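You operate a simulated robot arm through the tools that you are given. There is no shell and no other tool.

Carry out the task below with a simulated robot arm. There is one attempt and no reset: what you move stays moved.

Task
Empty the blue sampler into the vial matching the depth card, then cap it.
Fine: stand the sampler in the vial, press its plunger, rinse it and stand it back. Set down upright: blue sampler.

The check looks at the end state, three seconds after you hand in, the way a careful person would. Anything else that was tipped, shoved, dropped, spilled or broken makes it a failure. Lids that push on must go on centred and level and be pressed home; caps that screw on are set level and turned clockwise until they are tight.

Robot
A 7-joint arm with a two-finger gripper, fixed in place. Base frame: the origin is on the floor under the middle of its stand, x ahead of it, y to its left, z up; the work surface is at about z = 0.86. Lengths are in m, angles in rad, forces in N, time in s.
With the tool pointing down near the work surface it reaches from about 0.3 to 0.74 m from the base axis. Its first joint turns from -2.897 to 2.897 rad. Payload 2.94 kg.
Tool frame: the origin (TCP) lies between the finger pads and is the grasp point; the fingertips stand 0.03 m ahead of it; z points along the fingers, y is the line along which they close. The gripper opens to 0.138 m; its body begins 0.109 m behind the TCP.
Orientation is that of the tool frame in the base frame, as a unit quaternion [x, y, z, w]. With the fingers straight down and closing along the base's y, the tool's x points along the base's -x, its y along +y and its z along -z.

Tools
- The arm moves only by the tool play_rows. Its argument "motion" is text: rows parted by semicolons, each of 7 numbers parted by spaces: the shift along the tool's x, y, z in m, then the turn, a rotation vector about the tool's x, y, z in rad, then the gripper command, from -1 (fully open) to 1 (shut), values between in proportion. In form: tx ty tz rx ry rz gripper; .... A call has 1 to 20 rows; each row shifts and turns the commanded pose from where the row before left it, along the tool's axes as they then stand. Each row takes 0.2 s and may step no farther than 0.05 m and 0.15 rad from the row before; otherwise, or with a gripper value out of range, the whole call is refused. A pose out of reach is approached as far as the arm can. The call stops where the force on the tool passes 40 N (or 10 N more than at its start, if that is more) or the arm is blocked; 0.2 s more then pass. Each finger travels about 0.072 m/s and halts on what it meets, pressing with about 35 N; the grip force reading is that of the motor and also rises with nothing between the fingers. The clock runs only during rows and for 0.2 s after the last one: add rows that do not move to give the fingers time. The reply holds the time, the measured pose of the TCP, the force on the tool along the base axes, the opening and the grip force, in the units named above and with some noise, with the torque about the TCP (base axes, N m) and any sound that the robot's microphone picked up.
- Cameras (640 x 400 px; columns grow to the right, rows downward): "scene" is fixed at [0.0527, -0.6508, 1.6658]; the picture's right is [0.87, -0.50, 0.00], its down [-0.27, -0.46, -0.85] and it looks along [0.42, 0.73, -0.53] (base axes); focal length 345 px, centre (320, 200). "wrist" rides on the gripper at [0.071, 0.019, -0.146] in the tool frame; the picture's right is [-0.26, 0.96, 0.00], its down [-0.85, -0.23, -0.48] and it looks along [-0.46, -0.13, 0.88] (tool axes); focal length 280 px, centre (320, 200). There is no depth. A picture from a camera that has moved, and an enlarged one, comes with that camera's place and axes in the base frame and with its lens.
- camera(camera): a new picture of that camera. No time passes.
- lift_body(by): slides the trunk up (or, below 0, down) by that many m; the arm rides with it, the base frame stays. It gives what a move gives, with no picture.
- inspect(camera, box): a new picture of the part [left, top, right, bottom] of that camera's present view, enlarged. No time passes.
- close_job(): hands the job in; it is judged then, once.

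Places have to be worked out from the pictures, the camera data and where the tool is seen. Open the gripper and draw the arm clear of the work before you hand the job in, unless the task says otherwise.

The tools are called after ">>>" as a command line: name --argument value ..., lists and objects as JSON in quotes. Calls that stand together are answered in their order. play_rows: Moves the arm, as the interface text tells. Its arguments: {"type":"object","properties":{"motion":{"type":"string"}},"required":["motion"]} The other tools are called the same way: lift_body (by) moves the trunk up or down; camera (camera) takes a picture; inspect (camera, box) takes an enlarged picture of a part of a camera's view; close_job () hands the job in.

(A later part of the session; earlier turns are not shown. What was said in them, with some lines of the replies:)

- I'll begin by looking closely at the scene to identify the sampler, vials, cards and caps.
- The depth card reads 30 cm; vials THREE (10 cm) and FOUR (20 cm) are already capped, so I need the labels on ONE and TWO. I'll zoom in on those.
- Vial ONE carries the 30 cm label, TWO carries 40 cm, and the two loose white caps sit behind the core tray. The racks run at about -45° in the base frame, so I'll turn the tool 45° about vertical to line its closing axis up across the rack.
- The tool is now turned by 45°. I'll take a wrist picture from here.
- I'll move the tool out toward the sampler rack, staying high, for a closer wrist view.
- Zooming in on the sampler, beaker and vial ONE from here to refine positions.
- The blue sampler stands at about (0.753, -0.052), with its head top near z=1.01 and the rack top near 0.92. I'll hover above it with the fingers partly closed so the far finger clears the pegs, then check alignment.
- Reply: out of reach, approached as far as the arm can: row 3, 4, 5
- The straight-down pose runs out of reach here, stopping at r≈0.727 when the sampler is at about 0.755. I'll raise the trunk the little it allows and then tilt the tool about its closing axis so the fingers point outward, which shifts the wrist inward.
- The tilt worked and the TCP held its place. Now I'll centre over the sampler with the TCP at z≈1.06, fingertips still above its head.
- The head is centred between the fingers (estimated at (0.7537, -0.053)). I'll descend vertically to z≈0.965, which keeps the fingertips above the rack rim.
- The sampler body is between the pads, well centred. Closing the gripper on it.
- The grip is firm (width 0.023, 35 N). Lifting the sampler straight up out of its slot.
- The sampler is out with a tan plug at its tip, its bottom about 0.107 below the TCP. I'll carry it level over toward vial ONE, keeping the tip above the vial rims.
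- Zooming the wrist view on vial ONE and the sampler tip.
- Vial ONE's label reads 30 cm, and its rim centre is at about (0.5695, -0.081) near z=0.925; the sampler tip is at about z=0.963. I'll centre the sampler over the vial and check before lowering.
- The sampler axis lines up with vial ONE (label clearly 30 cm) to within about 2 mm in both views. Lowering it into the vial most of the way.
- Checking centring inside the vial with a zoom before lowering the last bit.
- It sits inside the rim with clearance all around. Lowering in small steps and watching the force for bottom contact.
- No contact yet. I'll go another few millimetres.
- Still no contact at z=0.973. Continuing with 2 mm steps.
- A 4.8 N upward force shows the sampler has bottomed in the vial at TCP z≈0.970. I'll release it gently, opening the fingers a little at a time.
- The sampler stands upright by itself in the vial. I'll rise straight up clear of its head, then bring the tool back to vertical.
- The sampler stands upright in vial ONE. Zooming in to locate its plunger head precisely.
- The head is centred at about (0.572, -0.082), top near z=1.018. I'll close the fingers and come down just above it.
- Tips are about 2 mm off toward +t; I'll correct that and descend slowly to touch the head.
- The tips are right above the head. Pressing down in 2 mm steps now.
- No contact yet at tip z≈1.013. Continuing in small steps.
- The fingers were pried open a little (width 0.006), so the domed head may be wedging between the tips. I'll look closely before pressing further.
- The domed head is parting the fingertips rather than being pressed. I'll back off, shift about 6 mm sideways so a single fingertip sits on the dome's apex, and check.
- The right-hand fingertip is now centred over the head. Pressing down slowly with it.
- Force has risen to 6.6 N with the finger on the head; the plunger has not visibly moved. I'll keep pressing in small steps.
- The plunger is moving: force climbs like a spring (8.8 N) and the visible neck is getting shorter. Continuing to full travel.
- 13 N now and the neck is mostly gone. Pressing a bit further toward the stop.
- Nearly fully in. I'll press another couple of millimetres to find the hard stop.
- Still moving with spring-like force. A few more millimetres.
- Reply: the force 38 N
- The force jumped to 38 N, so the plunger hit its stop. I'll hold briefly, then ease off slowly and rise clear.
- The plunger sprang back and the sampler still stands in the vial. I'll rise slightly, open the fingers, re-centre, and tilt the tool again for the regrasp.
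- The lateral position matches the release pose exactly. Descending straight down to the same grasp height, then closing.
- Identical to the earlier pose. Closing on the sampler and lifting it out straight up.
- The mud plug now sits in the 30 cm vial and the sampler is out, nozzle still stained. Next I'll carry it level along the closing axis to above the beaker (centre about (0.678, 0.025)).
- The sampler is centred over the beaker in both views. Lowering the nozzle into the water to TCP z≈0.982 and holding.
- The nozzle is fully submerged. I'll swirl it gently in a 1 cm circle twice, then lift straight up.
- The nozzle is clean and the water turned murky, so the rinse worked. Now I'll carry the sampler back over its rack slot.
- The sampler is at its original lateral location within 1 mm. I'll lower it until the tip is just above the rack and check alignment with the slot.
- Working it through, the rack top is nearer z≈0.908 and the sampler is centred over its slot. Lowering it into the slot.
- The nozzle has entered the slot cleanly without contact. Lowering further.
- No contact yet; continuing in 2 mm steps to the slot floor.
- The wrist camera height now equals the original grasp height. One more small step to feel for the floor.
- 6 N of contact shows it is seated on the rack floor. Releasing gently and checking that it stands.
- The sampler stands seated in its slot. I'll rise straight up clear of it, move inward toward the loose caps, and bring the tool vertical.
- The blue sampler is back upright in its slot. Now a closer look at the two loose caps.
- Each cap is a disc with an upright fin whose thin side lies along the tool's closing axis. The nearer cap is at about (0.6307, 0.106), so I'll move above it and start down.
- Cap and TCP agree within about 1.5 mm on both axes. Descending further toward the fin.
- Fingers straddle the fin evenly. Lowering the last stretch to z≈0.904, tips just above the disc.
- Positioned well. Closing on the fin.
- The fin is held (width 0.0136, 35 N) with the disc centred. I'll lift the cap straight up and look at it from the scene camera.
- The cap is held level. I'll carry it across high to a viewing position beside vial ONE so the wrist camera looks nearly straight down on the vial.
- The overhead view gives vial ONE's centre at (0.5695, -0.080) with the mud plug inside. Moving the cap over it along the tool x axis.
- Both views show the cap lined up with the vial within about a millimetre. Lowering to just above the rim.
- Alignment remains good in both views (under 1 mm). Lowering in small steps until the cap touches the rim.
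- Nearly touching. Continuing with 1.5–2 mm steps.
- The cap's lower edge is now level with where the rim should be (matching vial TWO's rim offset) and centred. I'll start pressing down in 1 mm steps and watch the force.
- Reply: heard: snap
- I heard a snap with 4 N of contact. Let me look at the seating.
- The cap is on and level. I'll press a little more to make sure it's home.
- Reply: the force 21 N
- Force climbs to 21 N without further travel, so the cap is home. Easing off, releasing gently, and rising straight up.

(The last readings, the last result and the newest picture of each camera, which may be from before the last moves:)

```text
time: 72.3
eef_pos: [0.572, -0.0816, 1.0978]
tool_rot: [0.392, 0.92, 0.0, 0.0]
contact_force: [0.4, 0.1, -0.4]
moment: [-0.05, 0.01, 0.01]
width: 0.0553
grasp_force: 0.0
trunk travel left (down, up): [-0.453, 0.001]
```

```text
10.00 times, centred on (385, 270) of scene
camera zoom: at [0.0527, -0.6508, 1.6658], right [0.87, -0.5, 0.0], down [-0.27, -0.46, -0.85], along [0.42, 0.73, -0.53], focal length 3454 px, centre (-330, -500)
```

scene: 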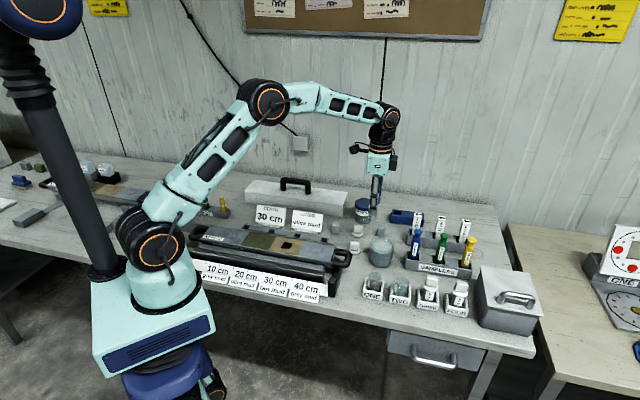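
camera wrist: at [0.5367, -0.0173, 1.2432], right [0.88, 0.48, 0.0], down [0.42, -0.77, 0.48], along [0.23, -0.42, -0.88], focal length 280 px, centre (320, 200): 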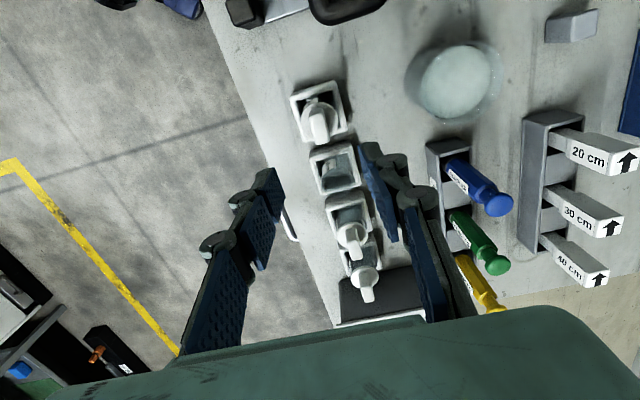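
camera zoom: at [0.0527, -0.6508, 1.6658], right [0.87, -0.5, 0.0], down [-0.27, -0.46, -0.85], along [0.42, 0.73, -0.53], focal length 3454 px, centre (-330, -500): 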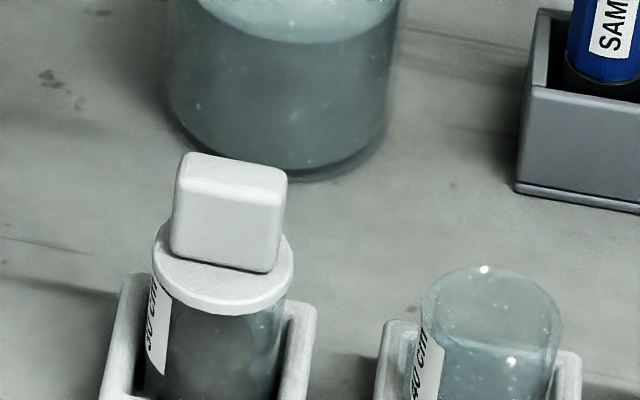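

The cap on ONE looks just like those on THREE and FOUR. I'll verify centring with a zoom from the wrist camera and check the rest of the bench.

>>> inspect --camera "wrist" --box '[270, 60, 400, 150]'

>>> inspect --camera "wrist" --box '[300, 130, 420, 310]'

>>> inspect --camera "scene" --box '[395, 205, 495, 285]'

```text
4.44 times, centred on (335, 105) of wrist
camera zoom: at [0.5367, -0.0173, 1.2432], right [0.88, 0.48, 0.0], down [0.42, -0.77, 0.48], along [0.23, -0.42, -0.88], focal length 1246 px, centre (253, 622)
```

zoom: 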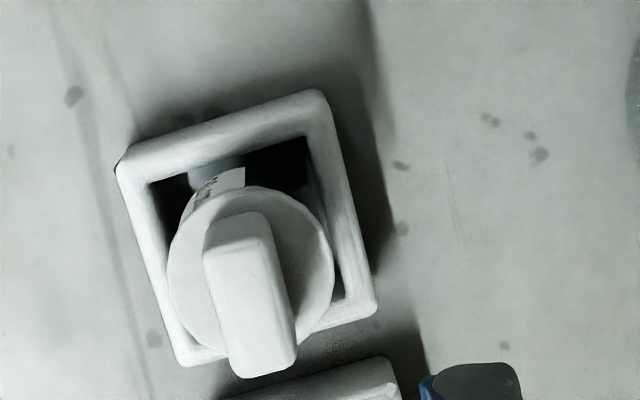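

```text
2.22 times, centred on (360, 220) of wrist
camera zoom: at [0.5367, -0.0173, 1.2432], right [0.88, 0.48, 0.0], down [0.42, -0.77, 0.48], along [0.23, -0.42, -0.88], focal length 623 px, centre (231, 156)
```

zoom: 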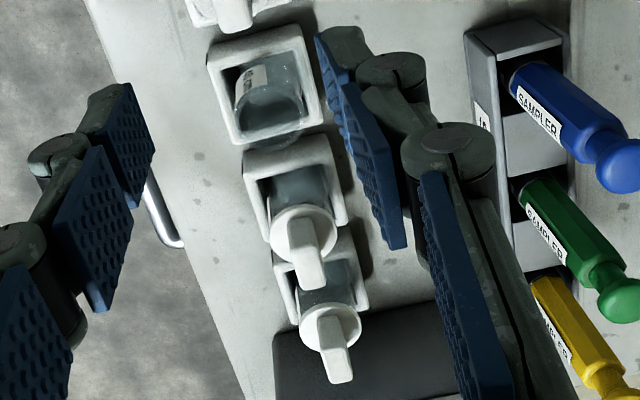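

```text
5.00 times, centred on (445, 245) of scene
camera zoom: at [0.0527, -0.6508, 1.6658], right [0.87, -0.5, 0.0], down [-0.27, -0.46, -0.85], along [0.42, 0.73, -0.53], focal length 1727 px, centre (-305, -25)
```

zoom: 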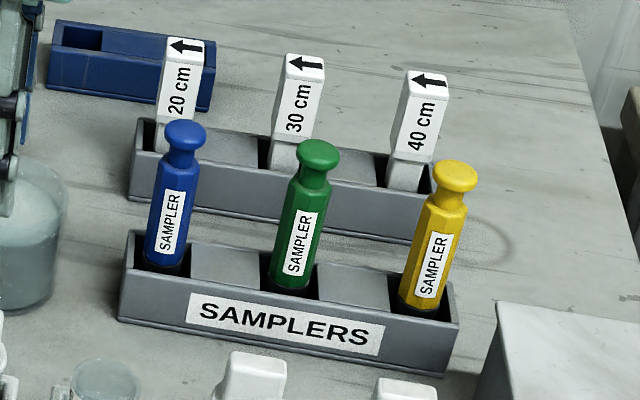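

Everything is in order: vial ONE is capped and centred, and the blue sampler stands upright in its rack. I'll open the gripper and withdraw the arm up and back, clear of the work.

>>> play_rows --motion "0 0 -0.04 0 0 0 0.2; 0 0 -0.04 0 0 0 -0.2; 0 0 -0.04 0 0 0 -1; 0.03 0.005 -0.01 0 0 0 -1; 0.03 0.005 0 0 0 0 -1; 0.03 0 0 0 0 0 -1; 0 0 0 0 0 0 -1; 0 0 0 0 0 0 -1; 0 0 0 0 0 0 -1"

>>> camera --camera "scene"

>>> camera --camera "wrist"

```text
time: 74.3
eef_pos: [0.5144, -0.0097, 1.2269]
tool_rot: [0.392, 0.92, 0.0, 0.0]
contact_force: [0.4, 0.1, -0.1]
moment: [-0.03, 0.03, -0.04]
width: 0.1382
grasp_force: 0.0
trunk travel left (down, up): [-0.453, 0.001]
```

```text
taken
```

scene: 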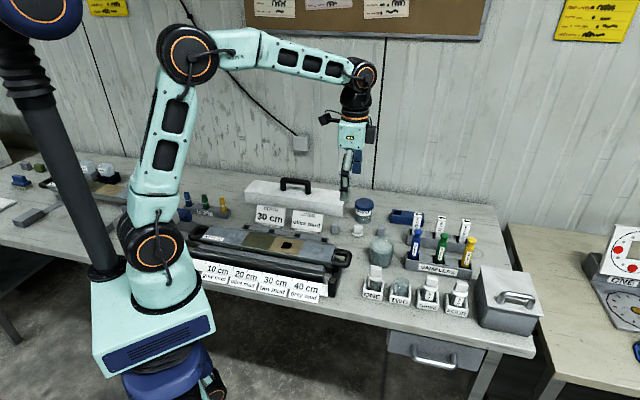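

```text
taken
camera wrist: at [0.4801, 0.0553, 1.3731], right [0.88, 0.48, 0.0], down [0.42, -0.77, 0.48], along [0.23, -0.42, -0.88], focal length 280 px, centre (320, 200)
```

wrist: 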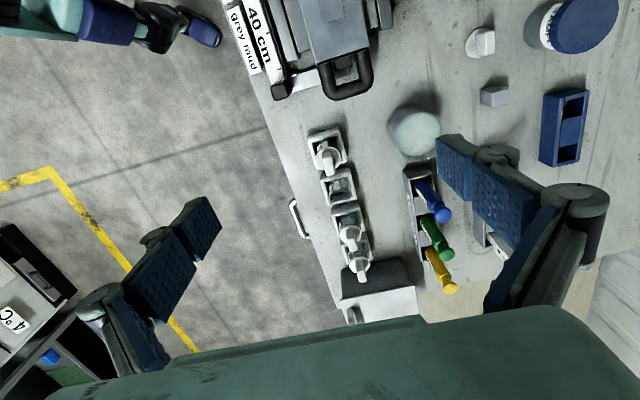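

The arm is clear with its gripper open. Vial ONE (30 cm) holds the sample and is capped, the blue sampler is rinsed and upright in its rack, and nothing else has moved, so I'm handing in the job.

>>> close_job

```text
The job is handed in.
```

I emptied the blue sampler into vial ONE, whose 30 cm label matches the depth card, capped the vial, and handed the job in. I haven't seen the result of the check.

- **Sample:** the plunger was pressed to its stop with the sampler standing in the vial. The tan plug was visible inside afterwards.
- **Rinse:** I swirled the nozzle in the beaker. It came out clean and the water turned murky.
- **Sampler:** it is back in its own rack slot, standing upright.
- **Cap:** one of the two loose push-on caps is on vial ONE, centred and level. It snapped on and did not move further when pressed with about 21 N.

In the last pictures nothing else on the bench looked moved. The gripper was open and clear of the work. The trunk is about 3 cm higher than at the start, because I raised it for reach and left it there.
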